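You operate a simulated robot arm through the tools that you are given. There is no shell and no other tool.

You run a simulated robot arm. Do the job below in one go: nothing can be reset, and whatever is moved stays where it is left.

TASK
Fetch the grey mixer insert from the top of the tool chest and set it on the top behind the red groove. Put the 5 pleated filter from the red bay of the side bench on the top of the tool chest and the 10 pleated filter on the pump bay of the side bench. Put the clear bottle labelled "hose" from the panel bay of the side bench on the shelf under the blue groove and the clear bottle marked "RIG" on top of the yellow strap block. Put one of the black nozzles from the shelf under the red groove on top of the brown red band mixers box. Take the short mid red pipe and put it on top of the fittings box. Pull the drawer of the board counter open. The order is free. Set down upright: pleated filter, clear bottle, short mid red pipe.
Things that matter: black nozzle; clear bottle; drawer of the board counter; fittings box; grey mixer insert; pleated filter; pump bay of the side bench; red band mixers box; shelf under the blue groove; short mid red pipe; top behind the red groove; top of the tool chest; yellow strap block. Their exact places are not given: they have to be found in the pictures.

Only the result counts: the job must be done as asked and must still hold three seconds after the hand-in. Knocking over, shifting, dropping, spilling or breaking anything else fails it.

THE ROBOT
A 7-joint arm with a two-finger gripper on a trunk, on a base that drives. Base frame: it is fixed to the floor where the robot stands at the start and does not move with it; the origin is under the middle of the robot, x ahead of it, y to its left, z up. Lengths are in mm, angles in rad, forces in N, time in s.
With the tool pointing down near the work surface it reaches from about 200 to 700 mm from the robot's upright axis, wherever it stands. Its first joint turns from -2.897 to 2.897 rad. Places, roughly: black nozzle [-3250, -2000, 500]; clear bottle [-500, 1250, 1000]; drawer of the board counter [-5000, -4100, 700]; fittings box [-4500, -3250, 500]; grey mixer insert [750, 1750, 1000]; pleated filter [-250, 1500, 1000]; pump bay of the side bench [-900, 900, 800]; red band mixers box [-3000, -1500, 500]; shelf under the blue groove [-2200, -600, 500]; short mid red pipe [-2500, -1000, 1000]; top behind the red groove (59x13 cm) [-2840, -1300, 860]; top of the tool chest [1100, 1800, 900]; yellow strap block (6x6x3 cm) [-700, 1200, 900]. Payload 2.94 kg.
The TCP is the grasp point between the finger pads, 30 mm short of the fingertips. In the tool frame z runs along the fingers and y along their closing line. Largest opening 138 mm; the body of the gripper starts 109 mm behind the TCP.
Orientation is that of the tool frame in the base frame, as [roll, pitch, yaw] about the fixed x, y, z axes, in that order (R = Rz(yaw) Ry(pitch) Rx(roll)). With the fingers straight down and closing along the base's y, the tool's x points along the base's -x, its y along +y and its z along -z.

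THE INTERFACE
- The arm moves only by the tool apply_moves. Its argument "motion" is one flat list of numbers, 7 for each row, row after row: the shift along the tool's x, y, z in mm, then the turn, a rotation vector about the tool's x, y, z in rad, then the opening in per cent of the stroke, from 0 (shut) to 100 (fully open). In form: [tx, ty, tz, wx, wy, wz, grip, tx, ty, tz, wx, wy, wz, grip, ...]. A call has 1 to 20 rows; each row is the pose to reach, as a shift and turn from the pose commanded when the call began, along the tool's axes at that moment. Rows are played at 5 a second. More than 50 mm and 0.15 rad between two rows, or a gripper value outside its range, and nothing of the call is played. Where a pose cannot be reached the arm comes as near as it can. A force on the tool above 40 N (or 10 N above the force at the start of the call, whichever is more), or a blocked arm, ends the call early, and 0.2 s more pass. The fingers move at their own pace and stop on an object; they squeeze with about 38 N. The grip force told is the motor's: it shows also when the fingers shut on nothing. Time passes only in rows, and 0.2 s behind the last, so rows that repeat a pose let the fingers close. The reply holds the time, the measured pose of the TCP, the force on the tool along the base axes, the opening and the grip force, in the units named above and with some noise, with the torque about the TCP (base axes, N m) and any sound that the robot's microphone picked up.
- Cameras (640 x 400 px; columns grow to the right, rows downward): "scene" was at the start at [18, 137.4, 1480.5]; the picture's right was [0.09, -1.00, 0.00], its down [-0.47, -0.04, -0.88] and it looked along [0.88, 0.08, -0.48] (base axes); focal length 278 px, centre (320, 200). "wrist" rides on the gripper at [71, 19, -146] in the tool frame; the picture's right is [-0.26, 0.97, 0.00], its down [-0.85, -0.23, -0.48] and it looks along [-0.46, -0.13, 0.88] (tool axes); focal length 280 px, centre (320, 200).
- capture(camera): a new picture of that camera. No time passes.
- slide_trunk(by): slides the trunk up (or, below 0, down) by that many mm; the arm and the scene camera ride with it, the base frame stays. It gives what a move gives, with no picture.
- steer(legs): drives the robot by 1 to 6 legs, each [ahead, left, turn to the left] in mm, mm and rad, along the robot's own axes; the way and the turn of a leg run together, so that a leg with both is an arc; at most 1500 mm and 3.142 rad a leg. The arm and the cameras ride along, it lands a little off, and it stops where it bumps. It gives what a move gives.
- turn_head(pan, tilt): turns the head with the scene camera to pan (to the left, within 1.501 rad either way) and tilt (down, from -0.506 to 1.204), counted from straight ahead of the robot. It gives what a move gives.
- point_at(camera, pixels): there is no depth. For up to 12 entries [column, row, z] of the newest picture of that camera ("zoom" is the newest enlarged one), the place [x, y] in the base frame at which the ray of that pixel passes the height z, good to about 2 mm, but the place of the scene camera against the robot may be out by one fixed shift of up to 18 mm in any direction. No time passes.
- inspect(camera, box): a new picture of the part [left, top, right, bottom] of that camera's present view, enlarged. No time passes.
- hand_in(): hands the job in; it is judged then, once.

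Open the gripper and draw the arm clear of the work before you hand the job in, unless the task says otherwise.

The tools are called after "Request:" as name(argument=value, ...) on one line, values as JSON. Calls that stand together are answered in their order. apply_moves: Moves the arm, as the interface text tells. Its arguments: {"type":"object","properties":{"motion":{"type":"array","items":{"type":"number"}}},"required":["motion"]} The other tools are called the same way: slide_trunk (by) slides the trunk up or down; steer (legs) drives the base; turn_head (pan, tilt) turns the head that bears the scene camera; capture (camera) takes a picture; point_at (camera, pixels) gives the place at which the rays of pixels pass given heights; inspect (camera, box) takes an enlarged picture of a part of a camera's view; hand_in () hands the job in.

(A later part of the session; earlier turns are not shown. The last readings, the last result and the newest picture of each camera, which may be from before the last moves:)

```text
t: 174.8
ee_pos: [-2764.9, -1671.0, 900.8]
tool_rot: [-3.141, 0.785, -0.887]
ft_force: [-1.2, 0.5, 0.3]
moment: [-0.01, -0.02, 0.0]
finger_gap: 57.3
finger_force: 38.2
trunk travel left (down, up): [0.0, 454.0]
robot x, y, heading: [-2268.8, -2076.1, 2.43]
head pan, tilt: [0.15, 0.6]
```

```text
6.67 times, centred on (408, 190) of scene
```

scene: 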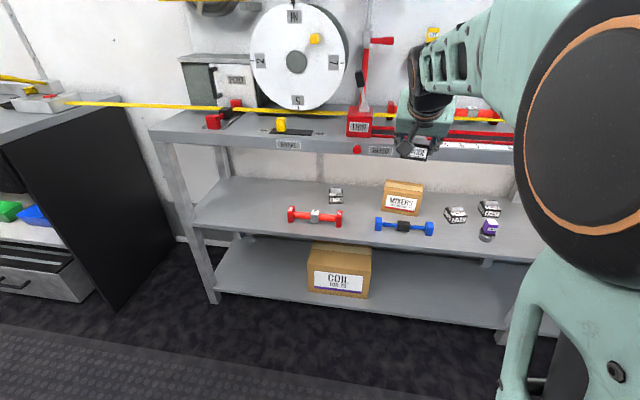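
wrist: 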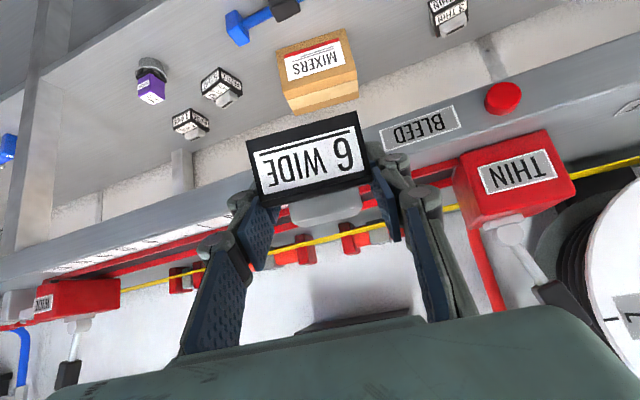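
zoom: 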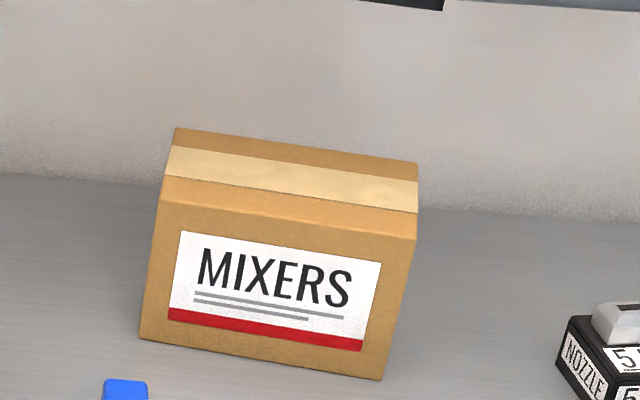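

I cast rays for the box's bottom and top corners.

Request:
point_at(camera="wrist", pixels=[[275.6, 50.6, 505], [344.8, 27.9, 505], [282.5, 92.2, 600], [282.5, 92.2, 620], [355.6, 69.1, 600], [355.6, 69.1, 620], [294.2, 115.5, 600], [294.2, 115.5, 620], [358.6, 97.6, 600], [358.6, 97.6, 620], [400, 160, 820], [300, 175, 820]])

Request:
point_at(camera="scene", pixels=[[380.9, 210.9, 505], [417.4, 217, 505], [384.6, 190, 610], [422, 196, 610], [386.2, 179.2, 610], [422.5, 184.7, 610]])

```text
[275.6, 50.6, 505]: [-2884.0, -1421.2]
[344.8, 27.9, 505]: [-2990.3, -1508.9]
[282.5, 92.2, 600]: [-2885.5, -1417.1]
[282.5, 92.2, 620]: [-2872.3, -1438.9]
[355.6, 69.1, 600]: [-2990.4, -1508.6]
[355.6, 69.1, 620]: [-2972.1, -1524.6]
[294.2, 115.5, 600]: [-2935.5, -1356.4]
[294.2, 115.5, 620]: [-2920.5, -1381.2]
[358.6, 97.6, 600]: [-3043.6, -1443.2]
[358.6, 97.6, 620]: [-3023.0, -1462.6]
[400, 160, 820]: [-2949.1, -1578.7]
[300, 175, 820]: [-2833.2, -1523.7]
```

```text
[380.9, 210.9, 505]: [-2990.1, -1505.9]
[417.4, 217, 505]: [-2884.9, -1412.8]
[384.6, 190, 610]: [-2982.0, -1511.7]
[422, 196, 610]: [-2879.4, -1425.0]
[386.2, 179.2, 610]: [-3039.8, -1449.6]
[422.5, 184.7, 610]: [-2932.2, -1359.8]
```

The box top resolves to z≈600, centre (-2964,-1431), 138×78 mm. I check the apron's lower edge height with this view.

Request:
point_at(camera="wrist", pixels=[[362.4, 129.4, 800], [362.4, 129.4, 820], [362.4, 129.4, 840], [488, 84.9, 800], [488, 84.9, 820], [488, 84.9, 840], [450, 165, 860], [560, 122, 860]])

```text
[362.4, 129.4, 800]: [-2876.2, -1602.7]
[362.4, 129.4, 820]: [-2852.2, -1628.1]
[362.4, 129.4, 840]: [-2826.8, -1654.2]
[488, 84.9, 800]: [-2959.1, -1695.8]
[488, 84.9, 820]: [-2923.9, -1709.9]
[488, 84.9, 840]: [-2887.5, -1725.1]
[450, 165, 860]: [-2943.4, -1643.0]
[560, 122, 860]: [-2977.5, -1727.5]
```

Apron underside confirmed at ≈819. I lower the arm back to z≈650 and drive 35 mm ahead to have good reach.

Request:
apply_moves(motion=[29.5, 0, 29.4, 0, 0, 0, 0, 59, 0, 58.8, 0, 0, 0, 0, 88.5, 0, 88.2, 0, 0, 0, 0, 118, 0, 117.6, 0, 0, 0, 0, 147.5, 0, 147, 0, 0, 0, 0, 177, 0, 176.5, 0, 0, 0, 0, 177, 0, 176.5, 0, 0, 0, 0])

Request:
steer(legs=[[35, 0, 0]])

```text
t: 176.4
ee_pos: [-2763.7, -1671.0, 649.9]
tool_rot: [-3.14, 0.786, -0.886]
ft_force: [1.0, -1.1, -0.8]
moment: [0.02, 0.02, 0.0]
finger_gap: 57.1
finger_force: 37.8
trunk travel left (down, up): [0.0, 454.0]
robot x, y, heading: [-2266.3, -2080.9, 2.43]
head pan, tilt: [0.15, 0.6]
```

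```text
t: 177.3
ee_pos: [-2789.8, -1649.7, 650.5]
tool_rot: [-3.141, 0.784, -0.885]
ft_force: [-0.1, 0.8, -0.9]
moment: [0.0, 0.01, -0.01]
finger_gap: 57.2
finger_force: 38.1
trunk travel left (down, up): [0.0, 454.0]
robot x, y, heading: [-2292.1, -2054.6, 2.426]
head pan, tilt: [0.15, 0.6]
```

I advance toward the box in the same curved way (tilt up to 64°), stopping before the box front to look.

Request:
apply_moves(motion=[-30.6, -0.6, 24.1, 0, -0.067, 0, 0, -60.1, -1.2, 49.4, 0, -0.134, 0, 0, -87.5, -1.8, 76.7, 0, -0.202, 0, 0, -112.7, -2.4, 105.9, 0, -0.269, 0, 0, -136.5, -3, 136.8, 0, -0.336, 0, 0, -136.5, -3, 136.8, 0, -0.336, 0, 0])

Request:
capture(camera="wrist")

Request:
turn_head(pan=-0.1, tilt=0.6)

Request:
capture(camera="scene")

```text
t: 178.7
ee_pos: [-2909.3, -1495.3, 649.8]
tool_rot: [-3.14, 1.122, -0.885]
ft_force: [0.0, -0.2, -0.6]
moment: [-0.04, 0.0, -0.03]
finger_gap: 57.1
finger_force: 38.0
trunk travel left (down, up): [0.0, 454.0]
robot x, y, heading: [-2297.8, -2053.5, 2.428]
head pan, tilt: [0.15, 0.6]
```

```text
taken
```

wrist: 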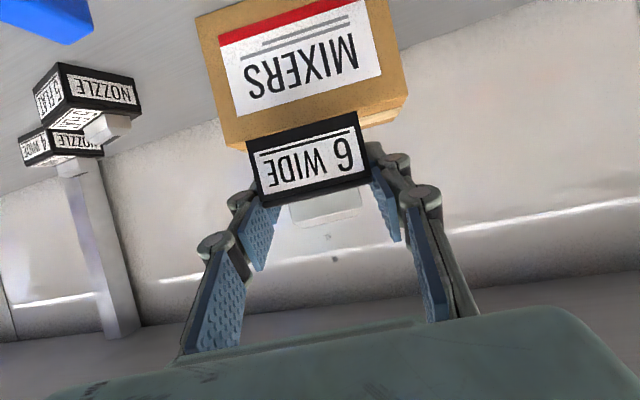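

```text
t: 179.5
ee_pos: [-2909.0, -1495.7, 649.7]
tool_rot: [3.141, 1.123, -0.885]
ft_force: [0.2, 0.1, -0.8]
moment: [-0.01, 0.0, 0.0]
finger_gap: 57.2
finger_force: 37.9
trunk travel left (down, up): [0.0, 454.0]
robot x, y, heading: [-2294.2, -2057.0, 2.43]
head pan, tilt: [-0.099, 0.6]
```

```text
taken
```

scene: 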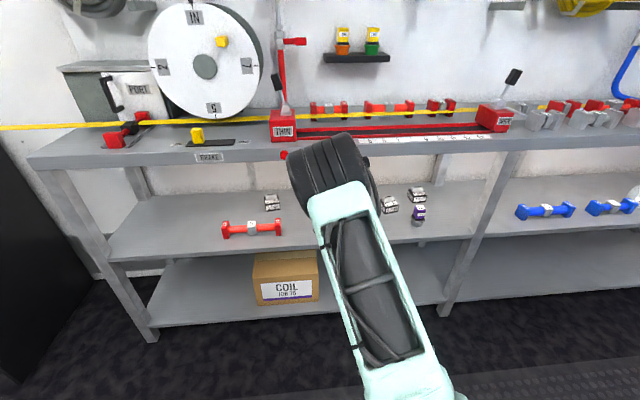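

Aligned with the box. I go on over the box top and lower to just above contact.

Request:
apply_moves(motion=[-11.7, 0.6, 36.5, 0, 0, 0, 0, -23.3, 1.2, 73, 0, 0, 0, 0, -18.8, 1.2, 75.2, 0, 0, 0, 0, -18.8, 1.2, 75.2, 0, 0, 0, 0])

Request:
capture(camera="wrist")

```text
t: 180.5
ee_pos: [-2959.2, -1438.3, 635.8]
tool_rot: [3.141, 1.122, -0.883]
ft_force: [0.5, 1.2, -0.8]
moment: [0.0, -0.03, 0.03]
finger_gap: 57.2
finger_force: 38.4
trunk travel left (down, up): [0.0, 454.0]
robot x, y, heading: [-2295.1, -2054.9, 2.425]
head pan, tilt: [-0.099, 0.6]
```

```text
taken
```

wrist: 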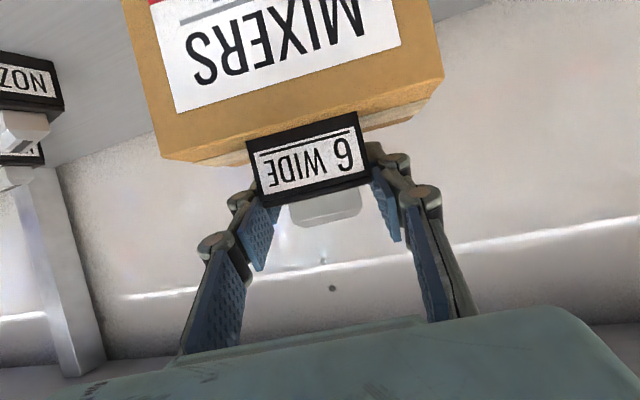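

The nozzle is over the middle of the box. I lower 5 mm and read the force.

Request:
apply_moves(motion=[2.2, 0, 1.1, 0, 0, 0, 0, 4.5, 0, 2.2, 0, 0, 0, 0, 4.5, 0, 2.2, 0, 0, 0, 0])

```text
t: 181.3
ee_pos: [-2960.0, -1439.6, 635.0]
tool_rot: [3.139, 1.126, -0.889]
ft_force: [-1.2, -0.4, 9.4]
moment: [-0.43, 0.1, -0.04]
finger_gap: 57.4
finger_force: 37.8
trunk travel left (down, up): [0.0, 454.0]
robot x, y, heading: [-2294.1, -2056.3, 2.428]
head pan, tilt: [-0.099, 0.6]
```

Contact at 635. I relieve 2 mm, open, and withdraw along the fingers.

Request:
apply_moves(motion=[-1.8, 0, -0.9, 0, 0, 0, 0, -1.8, 0, -0.9, 0, 0, 0, 48, -1.8, 0, -0.9, 0, 0, 0, 62, -1.8, 0, -0.9, 0, 0, 0, 62, -1.8, 0, -0.9, 0, 0, 0, 62, -1.8, 0, -35, 0, 0, 0, 62, -1.8, 0, -70, 0, 0, 0, 62, -1.8, 0, -70, 0, 0, 0, 62])

Request:
capture(camera="wrist")

```text
t: 183.1
ee_pos: [-2919.4, -1487.7, 662.0]
tool_rot: [-3.139, 1.122, -0.884]
ft_force: [-0.6, -1.0, -0.1]
moment: [-0.02, 0.0, 0.02]
finger_gap: 85.8
finger_force: 0.0
trunk travel left (down, up): [0.0, 454.0]
robot x, y, heading: [-2294.9, -2052.6, 2.428]
head pan, tilt: [-0.099, 0.6]
```

```text
taken
```

wrist: 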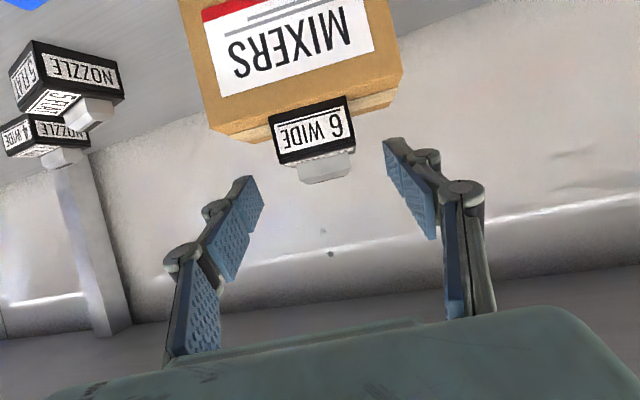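

The nozzle rests on the MIXERS box. I retreat along the curve to the front of the bench, then bring the tool to vertical.

Request:
apply_moves(motion=[20.2, 0.5, -36.3, 0, 0.068, 0, 62, 40.3, 0.9, -72.7, 0, 0.135, 0, 62, 60.5, 1.4, -109, 0, 0.203, 0, 62, 80.6, 1.8, -145.4, 0, 0.27, 0, 62, 100.8, 2.3, -181.7, 0, 0.338, 0, 62, 100.8, 2.3, -181.7, 0, 0.338, 0, 62])

Request:
capture(camera="wrist")

```text
t: 184.5
ee_pos: [-2785.5, -1651.0, 649.9]
tool_rot: [-3.141, 0.782, -0.886]
ft_force: [0.6, 0.5, -0.2]
moment: [-0.01, -0.01, 0.03]
finger_gap: 85.4
finger_force: 0.1
trunk travel left (down, up): [0.0, 454.0]
robot x, y, heading: [-2293.4, -2051.9, 2.426]
head pan, tilt: [-0.099, 0.6]
```

```text
taken
```

wrist: 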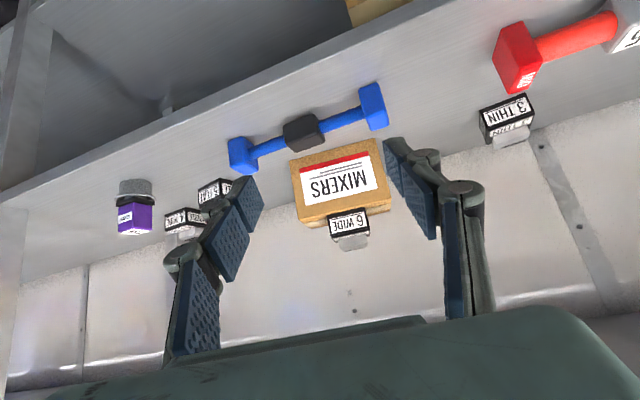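

6 WIDE is on the box top. Next the red pipe: I bring the arm to vertical, raise the trunk and look at the bench top.

Request:
apply_moves(motion=[-1, -7.4, -39.2, 0, 0.112, 0, 76, -2.1, -14.9, -78.5, 0, 0.223, 0, 76, -3.1, -22.3, -117.7, 0, 0.335, 0, 76, -4.1, -29.7, -157, 0, 0.447, 0, 76, -5.1, -37.1, -196.2, 0, 0.559, 0, 76, -6.2, -44.6, -235.5, 0, 0.67, 0, 76, -7.2, -52, -274.7, 0, 0.782, 0, 76, -7.2, -52, -274.7, 0, 0.782, 0, 76])

Request:
slide_trunk(by=300)

Request:
turn_head(pan=-0.2, tilt=0.55)

Request:
capture(camera="scene")

Request:
capture(camera="wrist")

```text
t: 186.3
ee_pos: [-2630.0, -1762.0, 849.7]
tool_rot: [-3.141, 0.001, -0.886]
ft_force: [-0.7, 0.0, -0.6]
moment: [-0.01, 0.0, -0.01]
finger_gap: 105.0
finger_force: 0.0
trunk travel left (down, up): [0.0, 454.0]
robot x, y, heading: [-2292.5, -2054.2, 2.432]
head pan, tilt: [-0.099, 0.6]
```

```text
t: 189.3
ee_pos: [-2629.7, -1762.9, 1149.4]
tool_rot: [-3.14, 0.001, -0.886]
ft_force: [0.1, 0.1, 0.7]
moment: [0.0, -0.01, 0.0]
finger_gap: 104.8
finger_force: 0.2
trunk travel left (down, up): [-300.0, 154.0]
robot x, y, heading: [-2295.0, -2055.3, 2.432]
head pan, tilt: [-0.099, 0.6]
```

```text
t: 189.9
ee_pos: [-2629.7, -1763.7, 1150.0]
tool_rot: [-3.14, 0.002, -0.885]
ft_force: [0.0, 0.7, -0.2]
moment: [0.01, 0.03, 0.02]
finger_gap: 105.2
finger_force: 0.0
trunk travel left (down, up): [-300.0, 154.0]
robot x, y, heading: [-2295.7, -2054.5, 2.428]
head pan, tilt: [-0.201, 0.55]
```

```text
taken
```

scene: 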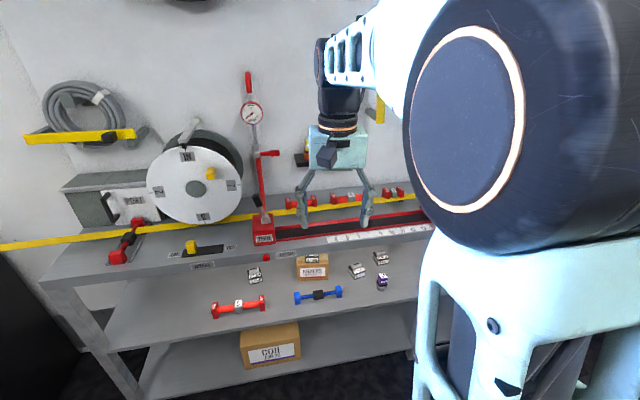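

```text
taken
```

wrist: 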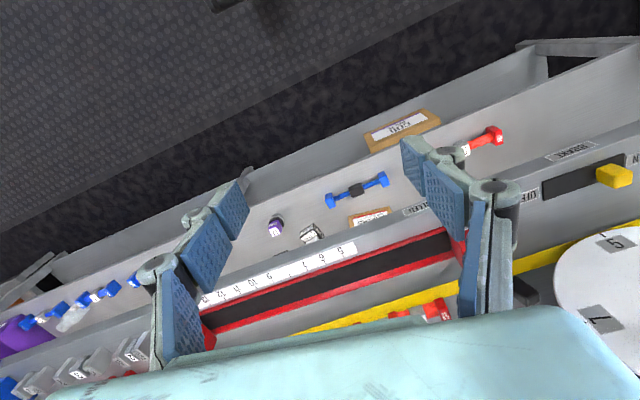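

I drive 650 mm right to view the red and grey pipes on the bench top near the middle.

Request:
steer(legs=[[0, -750, 0]])

Request:
turn_head(pan=0.35, tilt=0.5)

Request:
capture(camera="scene")

Request:
inspect(camera="scene", box=[120, 120, 400, 295])

```text
t: 196.9
ee_pos: [-2147.0, -1204.4, 1149.7]
tool_rot: [3.142, 0.003, -0.883]
ft_force: [0.6, -0.6, 0.8]
moment: [0.03, -0.01, 0.02]
finger_gap: 105.0
finger_force: 0.1
trunk travel left (down, up): [-300.0, 154.0]
robot x, y, heading: [-1807.9, -1494.6, 2.432]
head pan, tilt: [-0.201, 0.55]
```

```text
t: 197.8
ee_pos: [-2148.8, -1203.5, 1149.4]
tool_rot: [-3.141, 0.001, -0.883]
ft_force: [-0.8, -0.5, 1.1]
moment: [0.02, 0.0, 0.03]
finger_gap: 104.9
finger_force: 0.1
trunk travel left (down, up): [-300.0, 154.0]
robot x, y, heading: [-1812.1, -1493.5, 2.429]
head pan, tilt: [0.351, 0.499]
```

```text
taken
```

scene: 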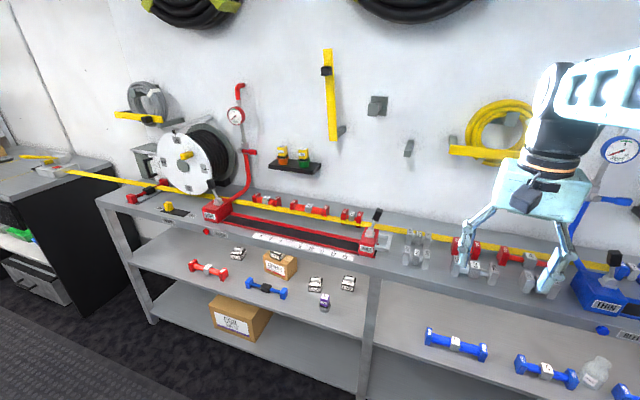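

```text
2.29 times, centred on (260, 208) of scene
```

zoom: 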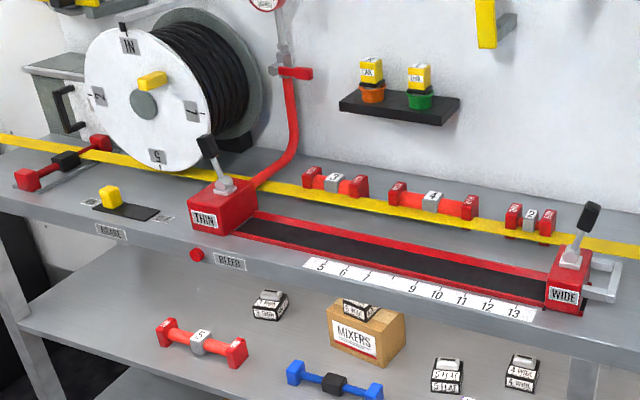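

I zoom in closely on each red pipe to read the end labels.

Request:
inspect(camera="scene", box=[240, 185, 376, 235])

Request:
inspect(camera="scene", box=[320, 190, 400, 240])

Request:
inspect(camera="scene", box=[390, 220, 570, 332])

Request:
capture(camera="wrist")

```text
4.71 times, centred on (308, 210) of scene
```

zoom: 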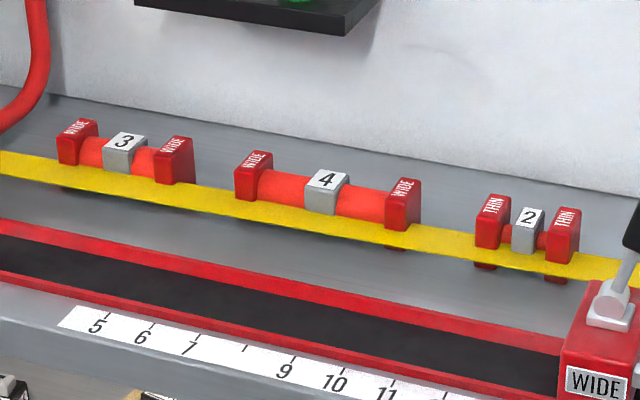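

```text
8.00 times, centred on (360, 215) of scene
```

zoom: 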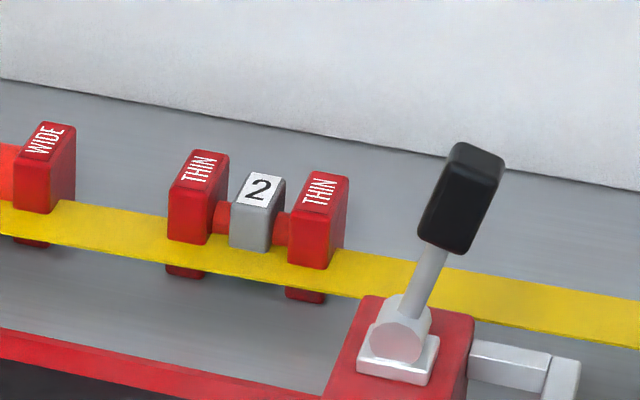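

```text
3.56 times, centred on (480, 276) of scene
```

zoom: 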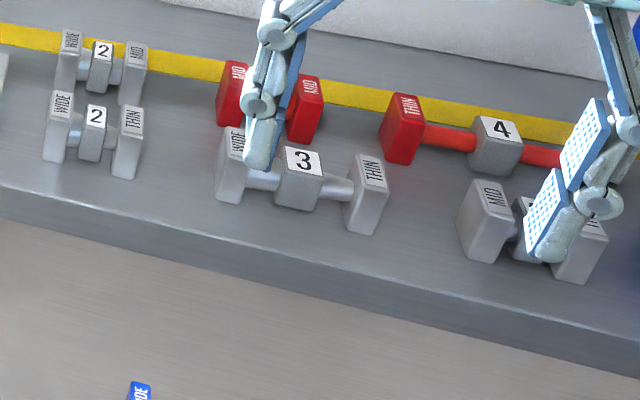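

```text
taken
```

wrist: 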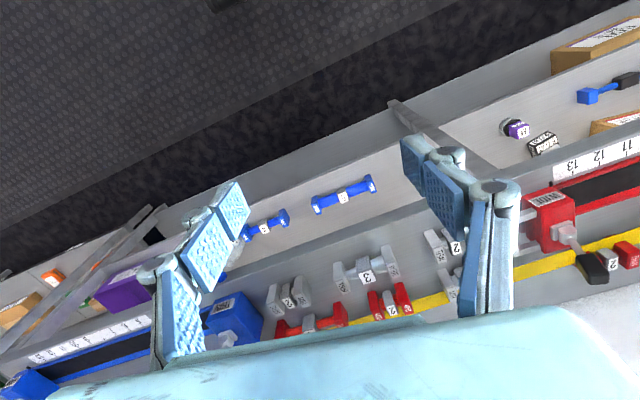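

The wanted pipe is the red "2" with MID ends at scene (462,248). Before picking I look at where it must go: I drive left toward the board counter.

Request:
steer(legs=[[-80, 0, -0.015], [0, 1300, 0], [0, 1200, 0]])

Request:
turn_head(pan=0.4, tilt=0.6)

Request:
capture(camera="scene")

Request:
turn_head(pan=1.2, tilt=0.4)

Request:
capture(camera="scene")

```text
t: 220.9
ee_pos: [-3763.1, -3161.4, 1149.1]
tool_rot: [-3.141, 0.0, -0.903]
ft_force: [-0.1, -0.4, 0.5]
moment: [0.02, -0.02, -0.03]
finger_gap: 104.8
finger_force: 0.1
trunk travel left (down, up): [-300.0, 154.0]
robot x, y, heading: [-3432.1, -3456.0, 2.409]
head pan, tilt: [0.351, 0.499]
```

```text
t: 221.5
ee_pos: [-3765.0, -3161.2, 1149.7]
tool_rot: [3.141, 0.001, -0.903]
ft_force: [-0.4, 0.6, 0.0]
moment: [-0.02, 0.0, 0.0]
finger_gap: 104.8
finger_force: 0.1
trunk travel left (down, up): [-300.0, 154.0]
robot x, y, heading: [-3429.2, -3456.3, 2.415]
head pan, tilt: [0.4, 0.6]
```

```text
taken
```

scene: 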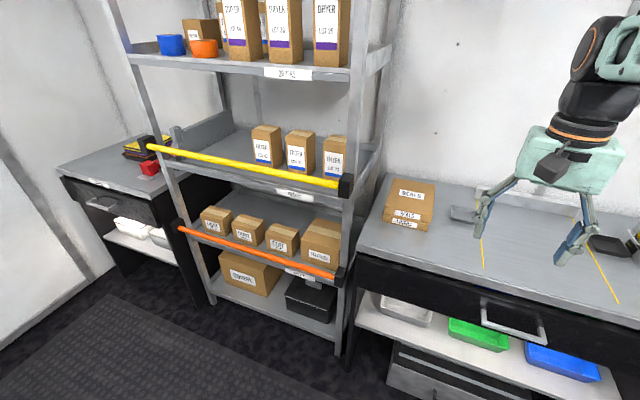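

```text
t: 222.7
ee_pos: [-3763.4, -3159.9, 1149.0]
tool_rot: [3.139, 0.003, -0.902]
ft_force: [-0.4, -0.1, 0.0]
moment: [0.01, -0.01, 0.01]
finger_gap: 104.9
finger_force: 0.1
trunk travel left (down, up): [-300.0, 154.0]
robot x, y, heading: [-3434.3, -3460.3, 2.413]
head pan, tilt: [1.201, 0.4]
```

```text
taken
```

scene: 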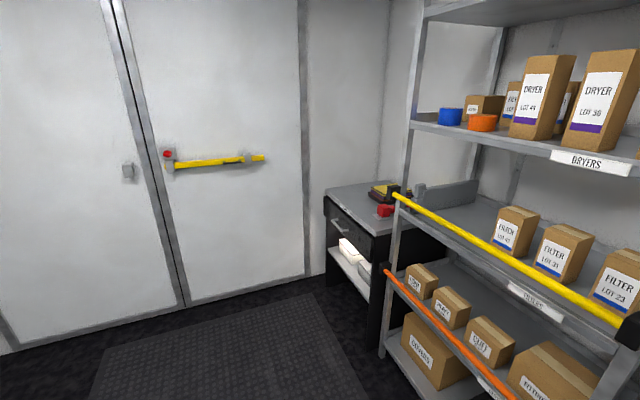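

The shelving rack stands between; the board counter with its drawer is at the far left corner. I zoom in on the rack's lower shelves to read labels.

Request:
inspect(camera="scene", box=[370, 250, 640, 400])

Request:
inspect(camera="scene", box=[310, 170, 440, 310])

Request:
turn_head(pan=0.5, tilt=0.7)

Request:
inspect(camera="scene", box=[180, 100, 420, 350])

Request:
inspect(camera="scene", box=[210, 150, 400, 270])

```text
2.37 times, centred on (505, 325) of scene
```

zoom: 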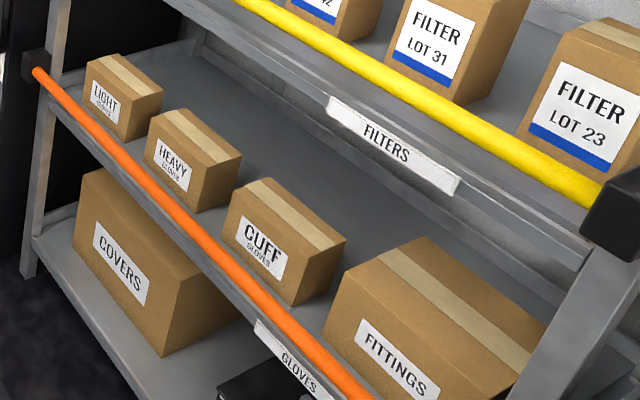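

```text
2.86 times, centred on (375, 240) of scene
```

zoom: 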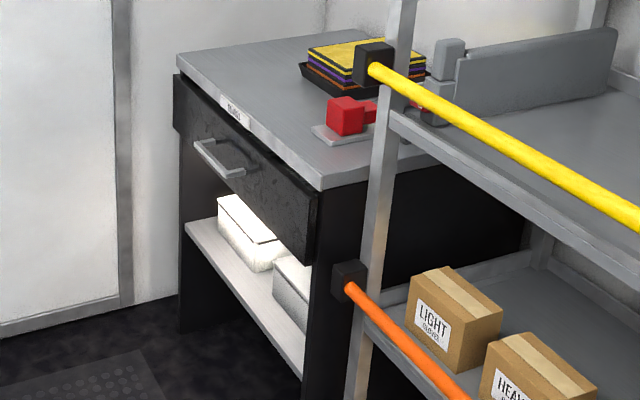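

```text
t: 223.7
ee_pos: [-3764.0, -3160.4, 1149.4]
tool_rot: [-3.141, 0.002, -0.903]
ft_force: [-0.1, 0.4, -0.8]
moment: [0.01, -0.02, -0.03]
finger_gap: 105.1
finger_force: 0.0
trunk travel left (down, up): [-300.0, 154.0]
robot x, y, heading: [-3433.0, -3460.1, 2.411]
head pan, tilt: [0.499, 0.7]
```

```text
1.60 times, centred on (300, 225) of scene
```

zoom: 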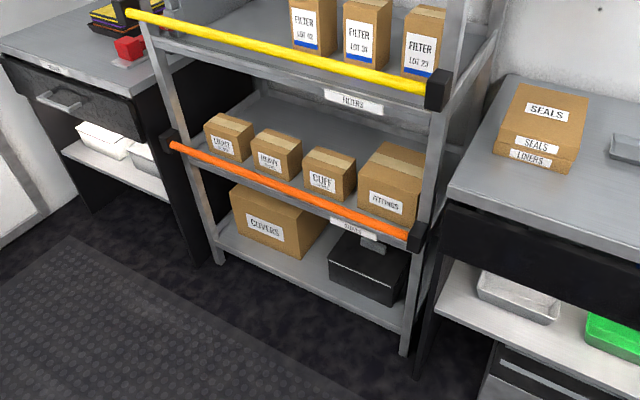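

```text
3.33 times, centred on (305, 210) of scene
```

zoom: 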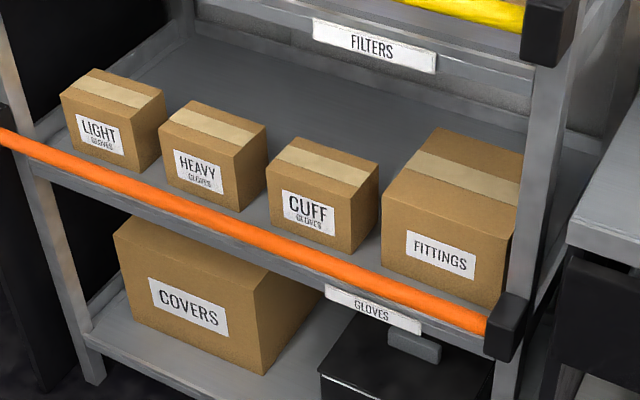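

The FITTINGS box stands on the rack's GLOVES shelf behind the orange bar. I measure the rack: post foot on the floor, bars, and the box.

Request:
capture(camera="scene")

Request:
point_at(camera="scene", pixels=[[353, 322, 0], [234, 264, 0], [360, 250, 400], [360, 250, 500], [372, 155, 800], [372, 155, 900], [335, 240, 400], [335, 240, 500], [395, 222, 450], [338, 190, 600], [321, 213, 500], [384, 171, 600]])

```text
taken
```

scene: 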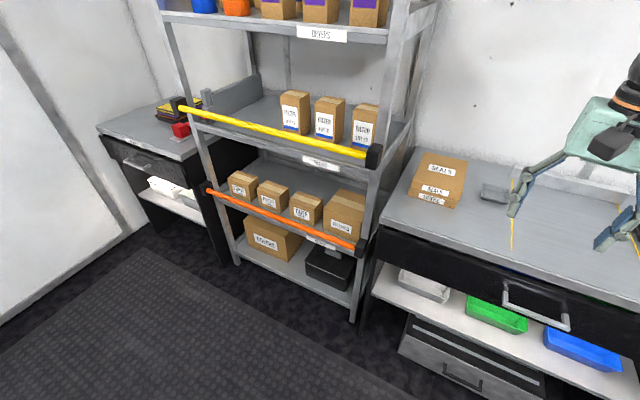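

```text
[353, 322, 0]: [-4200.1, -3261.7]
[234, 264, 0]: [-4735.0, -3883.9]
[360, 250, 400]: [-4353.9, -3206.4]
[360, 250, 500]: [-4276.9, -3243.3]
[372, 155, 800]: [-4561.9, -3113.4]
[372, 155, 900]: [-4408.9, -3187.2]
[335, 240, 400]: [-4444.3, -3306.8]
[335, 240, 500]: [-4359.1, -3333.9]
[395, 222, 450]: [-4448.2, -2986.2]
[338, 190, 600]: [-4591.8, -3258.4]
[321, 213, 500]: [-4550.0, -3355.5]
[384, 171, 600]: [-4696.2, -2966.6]
```

Rack front plane is d≈950, orange bar at z≈600, yellow bar at ≈1035. I drive 470 mm left to look straight at the FITTINGS box.

Request:
steer(legs=[[0, 470, 0]])

Request:
turn_head(pan=0.0, tilt=0.65)

Request:
capture(camera="scene")

Request:
capture(camera="wrist")

```text
t: 228.4
ee_pos: [-4080.9, -3519.7, 1149.8]
tool_rot: [3.141, 0.002, -0.891]
ft_force: [0.9, 0.2, 0.7]
moment: [-0.01, -0.01, 0.02]
finger_gap: 104.9
finger_force: 0.0
trunk travel left (down, up): [-300.0, 154.0]
robot x, y, heading: [-3746.3, -3811.1, 2.427]
head pan, tilt: [0.499, 0.7]
```

```text
t: 229.3
ee_pos: [-4080.3, -3519.3, 1148.5]
tool_rot: [-3.142, 0.001, -0.891]
ft_force: [1.0, 0.8, 0.4]
moment: [0.02, 0.01, 0.04]
finger_gap: 104.8
finger_force: 0.1
trunk travel left (down, up): [-300.0, 154.0]
robot x, y, heading: [-3747.6, -3814.4, 2.425]
head pan, tilt: [0.0, 0.649]
```

```text
taken
```

scene: 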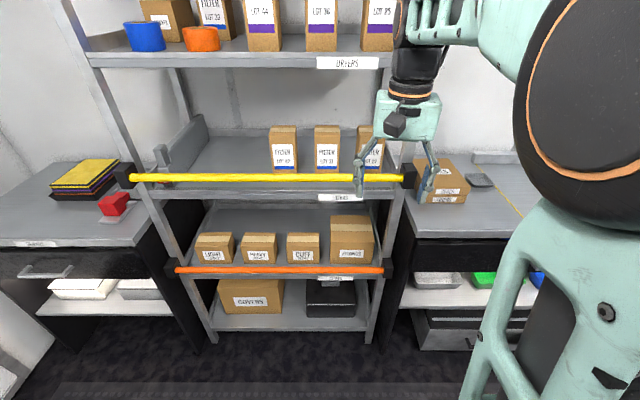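

```text
taken
```

wrist: 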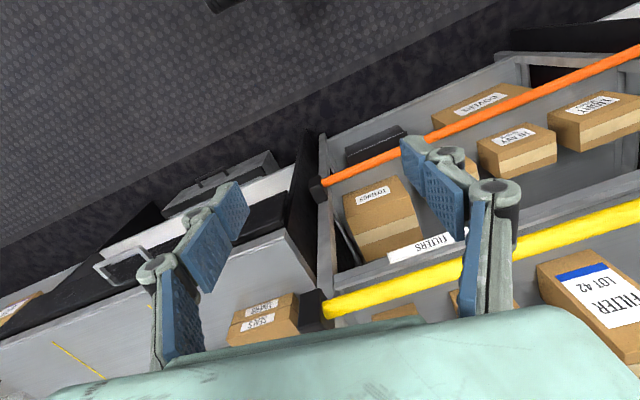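

I zoom in on the FITTINGS box in the wrist and scene views.

Request:
inspect(camera="wrist", box=[310, 160, 470, 260])

Request:
inspect(camera="scene", box=[280, 160, 440, 290])

```text
4.00 times, centred on (390, 210) of wrist
```

zoom: 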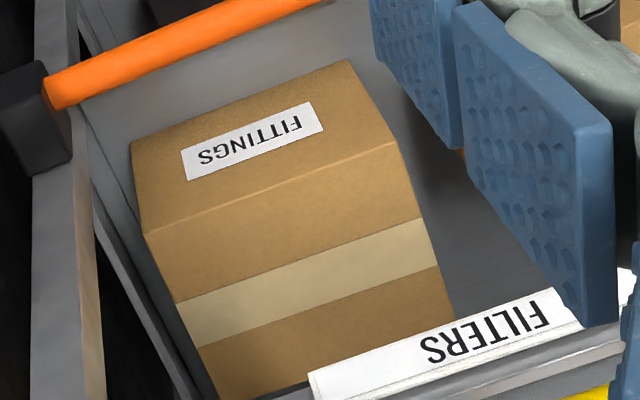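

```text
3.08 times, centred on (360, 225) of scene
```

zoom: 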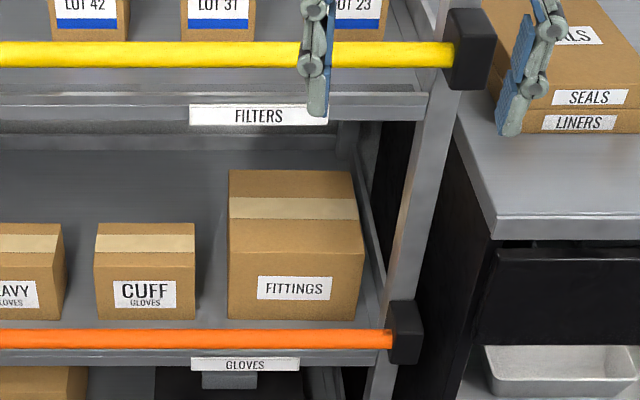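

I cast rays of the box corners from both cameras at several heights.

Request:
point_at(camera="wrist", pixels=[[342.75, 195, 500], [342.75, 195, 560], [397, 175, 500], [397, 175, 560], [347, 218.75, 640], [347, 218.75, 700], [409.5, 195.5, 640], [409.5, 195.5, 700], [362.5, 260, 640], [362.5, 260, 700], [388, 252, 950], [388, 252, 1000]])

Request:
point_at(camera="scene", pixels=[[330.1, 263, 500], [330.1, 263, 560], [373.6, 264.3, 500], [373.6, 264.3, 560], [330.1, 241.3, 640], [330.1, 241.3, 700], [374.3, 241.3, 640], [374.3, 241.3, 700], [330.8, 215.3, 640], [330.8, 215.3, 700], [340, 199.5, 950], [340, 199.5, 1000]])

```text
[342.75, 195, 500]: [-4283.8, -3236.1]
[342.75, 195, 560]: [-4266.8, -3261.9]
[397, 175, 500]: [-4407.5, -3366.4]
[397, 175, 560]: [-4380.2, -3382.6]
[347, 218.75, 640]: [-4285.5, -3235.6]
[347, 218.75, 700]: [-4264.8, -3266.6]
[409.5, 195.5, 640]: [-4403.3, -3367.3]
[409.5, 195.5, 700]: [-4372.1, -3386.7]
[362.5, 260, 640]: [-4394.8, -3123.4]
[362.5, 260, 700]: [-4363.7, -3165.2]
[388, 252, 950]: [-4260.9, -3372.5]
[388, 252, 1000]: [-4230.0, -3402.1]
```

```text
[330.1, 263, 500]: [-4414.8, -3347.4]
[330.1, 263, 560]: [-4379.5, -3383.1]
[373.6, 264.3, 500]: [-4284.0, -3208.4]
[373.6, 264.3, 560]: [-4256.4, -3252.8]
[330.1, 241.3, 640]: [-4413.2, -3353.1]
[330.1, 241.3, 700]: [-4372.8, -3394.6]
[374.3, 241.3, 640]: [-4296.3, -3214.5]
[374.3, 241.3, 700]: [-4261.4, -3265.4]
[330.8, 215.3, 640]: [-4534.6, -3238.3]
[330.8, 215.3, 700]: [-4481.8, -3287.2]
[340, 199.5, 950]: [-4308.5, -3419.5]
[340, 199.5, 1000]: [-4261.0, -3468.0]
```

The FITTINGS box top: z≈693, s from -5441 to -5277, d from 1004 to 1155; the shelf above starts at d≈945, z≈915. A 50-55° tilt will do there. As I'm near, I first open the drawer: drive 750 mm left and look at the board counter.

Request:
steer(legs=[[0, 750, -0.01]])

Request:
turn_head(pan=0.3, tilt=0.6)

Request:
capture(camera="scene")

Request:
capture(camera="wrist")

```text
t: 236.4
ee_pos: [-4580.7, -4083.4, 1149.5]
tool_rot: [3.141, 0.002, -0.903]
ft_force: [-0.3, 0.0, -0.6]
moment: [0.0, 0.0, 0.01]
finger_gap: 104.9
finger_force: 0.1
trunk travel left (down, up): [-300.0, 154.0]
robot x, y, heading: [-4251.0, -4379.9, 2.411]
head pan, tilt: [0.0, 0.649]
```

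```text
t: 237.2
ee_pos: [-4580.7, -4082.8, 1149.7]
tool_rot: [-3.141, 0.003, -0.904]
ft_force: [0.4, 0.1, 0.2]
moment: [0.01, 0.0, -0.01]
finger_gap: 104.8
finger_force: 0.1
trunk travel left (down, up): [-300.0, 154.0]
robot x, y, heading: [-4250.3, -4380.7, 2.411]
head pan, tilt: [0.3, 0.6]
```

```text
taken
```

scene: 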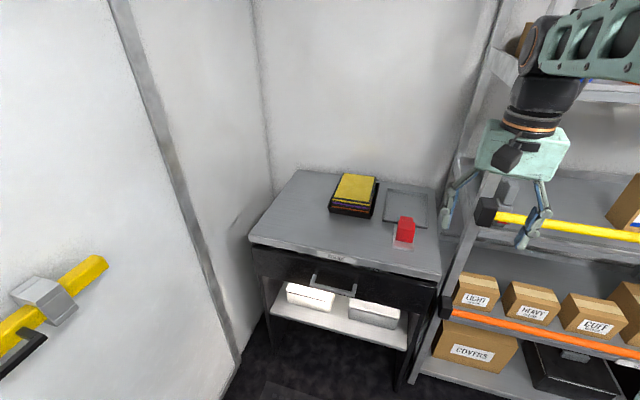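

```text
taken
```

wrist: 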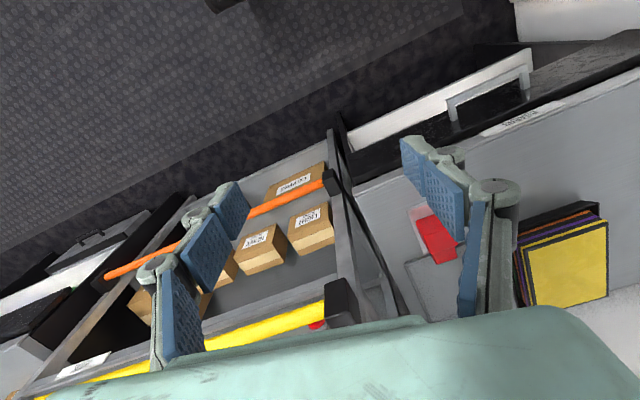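

The drawer handle is seen at scene (335,283) and wrist (490,100). I zoom in to learn its shape.

Request:
inspect(camera="scene", box=[240, 230, 450, 361])

Request:
inspect(camera="wrist", box=[400, 20, 640, 170])

```text
3.05 times, centred on (345, 296) of scene
```

zoom: 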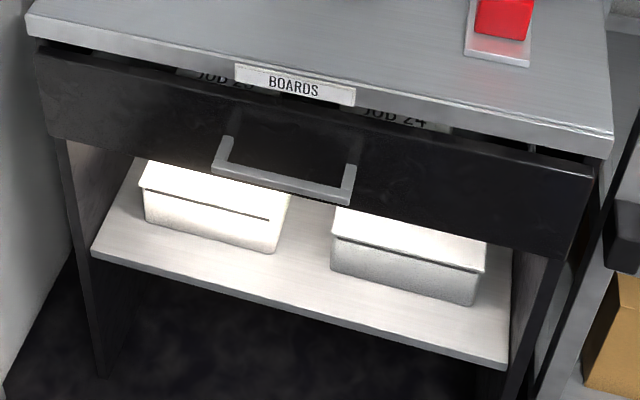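

```text
2.67 times, centred on (520, 95) of wrist
```

zoom: 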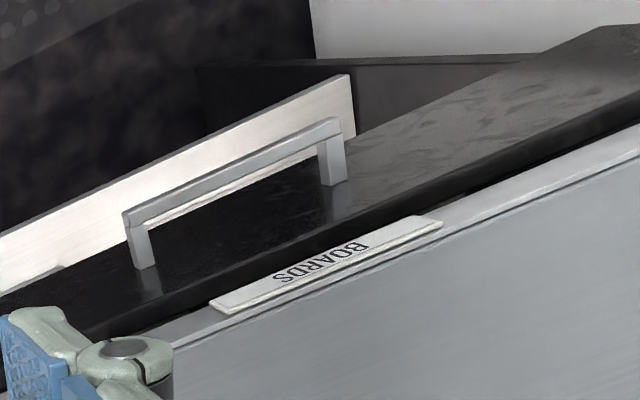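

The handle is a U-shaped bar standing out from the drawer front. I triangulate bar ends and leg roots with both cameras.

Request:
point_at(camera="wrist", pixels=[[447.6, 100.6, 700], [447.6, 100.6, 780], [526.4, 66.9, 700], [526.4, 66.9, 780], [454.4, 119.4, 700], [454.4, 119.4, 780], [526.4, 87.5, 700], [526.4, 87.5, 780], [520, 128, 860], [560, 101, 860]])

Request:
point_at(camera="scene", pixels=[[354.8, 296, 700], [354.8, 296, 780], [310.6, 285.5, 700], [310.6, 285.5, 780], [355.5, 286.1, 700], [355.5, 286.1, 780], [314.9, 275.6, 700], [314.9, 275.6, 780], [336, 258, 860], [440, 282, 860], [252, 240, 860]])

```text
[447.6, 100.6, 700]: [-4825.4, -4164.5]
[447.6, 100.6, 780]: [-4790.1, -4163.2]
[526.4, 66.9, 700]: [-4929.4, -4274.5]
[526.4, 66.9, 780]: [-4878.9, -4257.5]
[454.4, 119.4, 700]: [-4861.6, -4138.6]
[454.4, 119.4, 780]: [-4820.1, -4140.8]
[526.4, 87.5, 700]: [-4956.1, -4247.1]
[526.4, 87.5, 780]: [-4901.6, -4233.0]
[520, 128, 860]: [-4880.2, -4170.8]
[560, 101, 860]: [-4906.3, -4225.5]
```

```text
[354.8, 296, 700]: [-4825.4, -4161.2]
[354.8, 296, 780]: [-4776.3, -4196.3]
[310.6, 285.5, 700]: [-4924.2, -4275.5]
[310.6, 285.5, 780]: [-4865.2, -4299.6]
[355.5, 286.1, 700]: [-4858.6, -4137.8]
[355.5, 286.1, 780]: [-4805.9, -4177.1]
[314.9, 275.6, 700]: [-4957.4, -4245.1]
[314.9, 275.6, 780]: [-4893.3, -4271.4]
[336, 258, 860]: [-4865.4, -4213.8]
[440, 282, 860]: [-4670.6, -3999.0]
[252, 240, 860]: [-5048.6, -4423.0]
```

Both cameras agree: the handle bar runs at z≈700, d≈819 (s from -6472 to -6321), drawer front at d≈860, countertop edge d≈836. I drive 100 mm left and lower the trunk 180 mm.

Request:
steer(legs=[[0, 100, 0]])

Request:
slide_trunk(by=-180)

```text
t: 238.8
ee_pos: [-4647.9, -4157.3, 1150.1]
tool_rot: [-3.142, 0.003, -0.901]
ft_force: [0.3, 0.3, -0.7]
moment: [0.03, 0.01, 0.03]
finger_gap: 104.5
finger_force: 0.2
trunk travel left (down, up): [-300.0, 154.0]
robot x, y, heading: [-4318.6, -4457.4, 2.412]
head pan, tilt: [0.3, 0.6]
```

```text
t: 240.8
ee_pos: [-4646.3, -4156.3, 969.7]
tool_rot: [3.141, 0.003, -0.904]
ft_force: [-0.5, 0.2, 0.2]
moment: [-0.01, -0.01, -0.01]
finger_gap: 104.9
finger_force: 0.1
trunk travel left (down, up): [-120.0, 334.0]
robot x, y, heading: [-4314.3, -4452.2, 2.414]
head pan, tilt: [0.3, 0.6]
```

I move the arm left over the front of the handle with fingers closed and look with the wrist camera.

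Request:
apply_moves(motion=[4.6, 37.8, 22, 0, 0, -0.035, 60, 9.2, 75.6, 44, 0, 0, -0.07, 40, 13.8, 113.3, 66, 0, 0, -0.104, 20, 18.4, 151.1, 88, 0, 0, -0.139, 0, 23, 188.9, 110, 0, 0, -0.174, 0, 23, 188.9, 110, 0, 0, -0.174, 0, 23, 188.9, 110, 0, 0, -0.174, 0])

Request:
capture(camera="wrist")

Request:
capture(camera="scene")

```text
t: 242.4
ee_pos: [-4781.5, -4292.3, 859.2]
tool_rot: [-3.14, 0.004, -0.726]
ft_force: [-0.6, 0.4, 0.3]
moment: [0.01, 0.02, -0.03]
finger_gap: 0.0
finger_force: 28.3
trunk travel left (down, up): [-120.0, 334.0]
robot x, y, heading: [-4313.8, -4451.9, 2.414]
head pan, tilt: [0.3, 0.6]
```

```text
taken
```

wrist: 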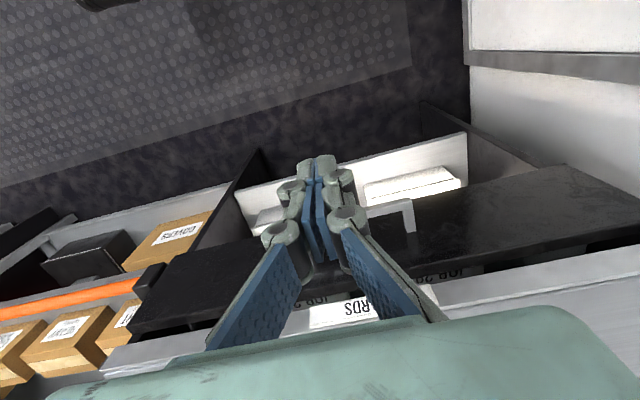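

```text
taken
```

scene: 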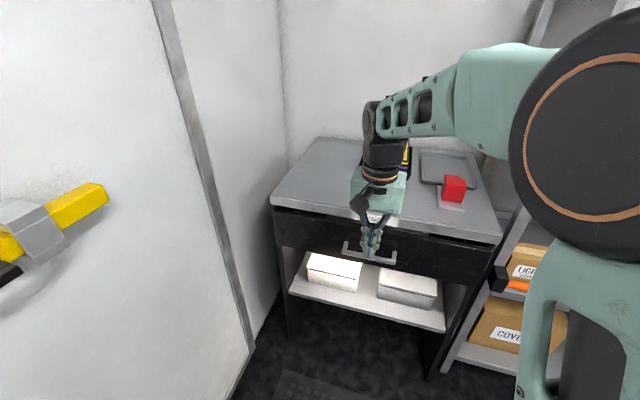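

I zoom in on the handle in both views.

Request:
inspect(camera="wrist", box=[220, 150, 460, 300])

Request:
inspect(camera="scene", box=[320, 200, 440, 275])

```text
2.67 times, centred on (340, 225) of wrist
```

zoom: 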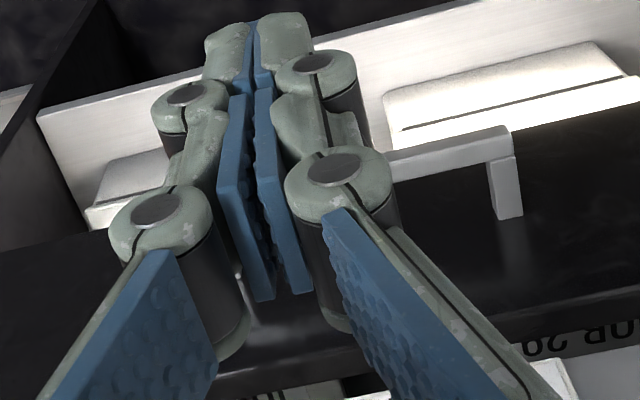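

```text
5.33 times, centred on (380, 238) of scene
```

zoom: 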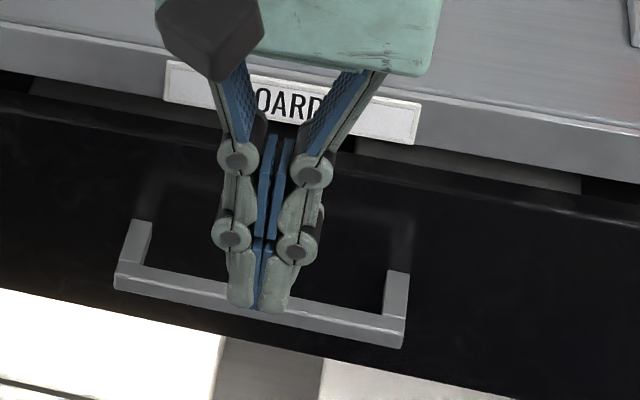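

I cast rays for the bar's outer and inner edges and the leg root at z=700.

Request:
point_at(camera="wrist", pixels=[[411, 197.6, 700], [402.8, 211, 700], [370, 208, 700], [368, 219, 700], [410, 231.5, 700], [411, 197.6, 690], [402.8, 211, 690], [430, 262, 745], [430, 262, 755]])

Request:
point_at(camera="scene", pixels=[[341.3, 253, 700], [395.5, 264, 700], [343.5, 249.5, 700], [392, 261.5, 700], [346, 241, 700], [394, 250.5, 700], [368, 258, 700], [341.3, 253, 690]])

```text
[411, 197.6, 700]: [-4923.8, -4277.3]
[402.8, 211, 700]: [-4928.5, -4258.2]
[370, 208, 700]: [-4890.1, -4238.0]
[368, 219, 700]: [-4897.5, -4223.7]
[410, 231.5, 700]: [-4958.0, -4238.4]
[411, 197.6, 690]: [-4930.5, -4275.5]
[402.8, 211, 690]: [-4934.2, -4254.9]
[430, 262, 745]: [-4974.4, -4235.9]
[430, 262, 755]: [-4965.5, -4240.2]
```

```text
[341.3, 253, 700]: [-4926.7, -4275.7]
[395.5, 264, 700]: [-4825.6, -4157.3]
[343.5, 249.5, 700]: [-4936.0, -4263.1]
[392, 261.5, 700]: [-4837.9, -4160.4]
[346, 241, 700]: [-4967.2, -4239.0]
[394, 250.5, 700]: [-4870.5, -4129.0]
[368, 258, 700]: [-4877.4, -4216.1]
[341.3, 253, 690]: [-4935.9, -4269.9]
```

The bar spans d 815–831 at z≈700, with a 35 mm gap to the drawer front (d≈866). I'll hook the closed fingertips behind the bar with a 15° tilt; first I go to a point above the gap.

Request:
apply_moves(motion=[-32, 2, 22, 0, -0.065, 0, 0, -64, 4, 44, 0, -0.129, 0, 0, -96, 6, 66, 0, -0.194, 0, 0, -127.9, 7.9, 88.2, 0, -0.258, 0, 0, -127.9, 7.9, 88.2, 0, -0.258, 0, 0])

Request:
capture(camera="wrist")

Request:
inspect(camera="scene", box=[320, 180, 440, 275])

```text
t: 243.6
ee_pos: [-4882.2, -4210.7, 771.3]
tool_rot: [-3.141, 0.26, -0.727]
ft_force: [-0.4, 0.3, -0.3]
moment: [0.02, -0.03, 0.0]
finger_gap: 0.2
finger_force: 28.1
trunk travel left (down, up): [-120.0, 334.0]
robot x, y, heading: [-4318.0, -4455.4, 2.409]
head pan, tilt: [0.3, 0.6]
```

```text
taken
```

wrist: 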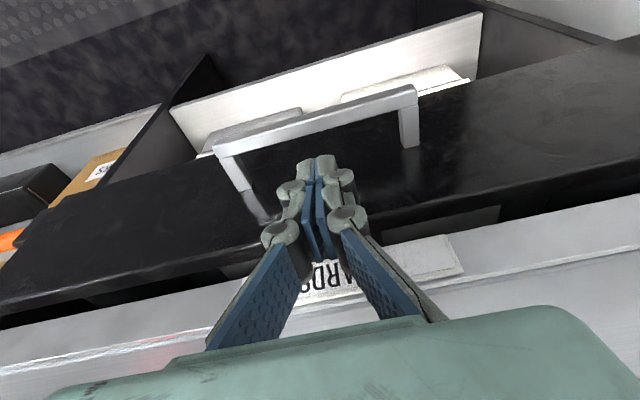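

```text
4.21 times, centred on (380, 228) of scene
```

zoom: 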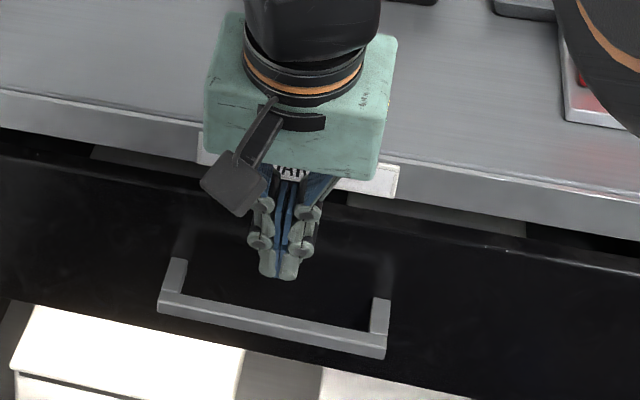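

The whole handle is visible now; fingertips hang just above the gap. I zoom in and cast rays again at z=700.

Request:
inspect(camera="wrist", box=[200, 70, 440, 220])

Request:
point_at(camera="wrist", pixels=[[215, 149, 700], [412, 89, 700], [232, 155, 700], [398, 107, 700], [246, 188, 700], [411, 145, 700], [318, 116, 700], [318, 131, 700]])

```text
2.67 times, centred on (320, 145) of wrist
```

zoom: 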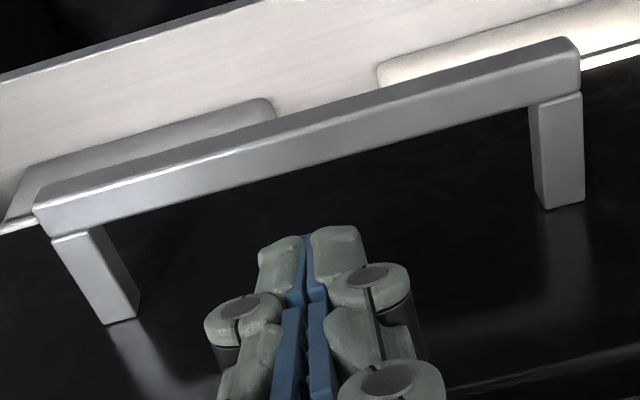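

```text
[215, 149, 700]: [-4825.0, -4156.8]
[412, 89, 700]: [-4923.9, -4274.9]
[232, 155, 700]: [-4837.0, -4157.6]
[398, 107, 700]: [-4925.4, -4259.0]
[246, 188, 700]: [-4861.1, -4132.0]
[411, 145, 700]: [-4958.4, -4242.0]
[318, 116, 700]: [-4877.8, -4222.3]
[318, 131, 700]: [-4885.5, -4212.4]
```

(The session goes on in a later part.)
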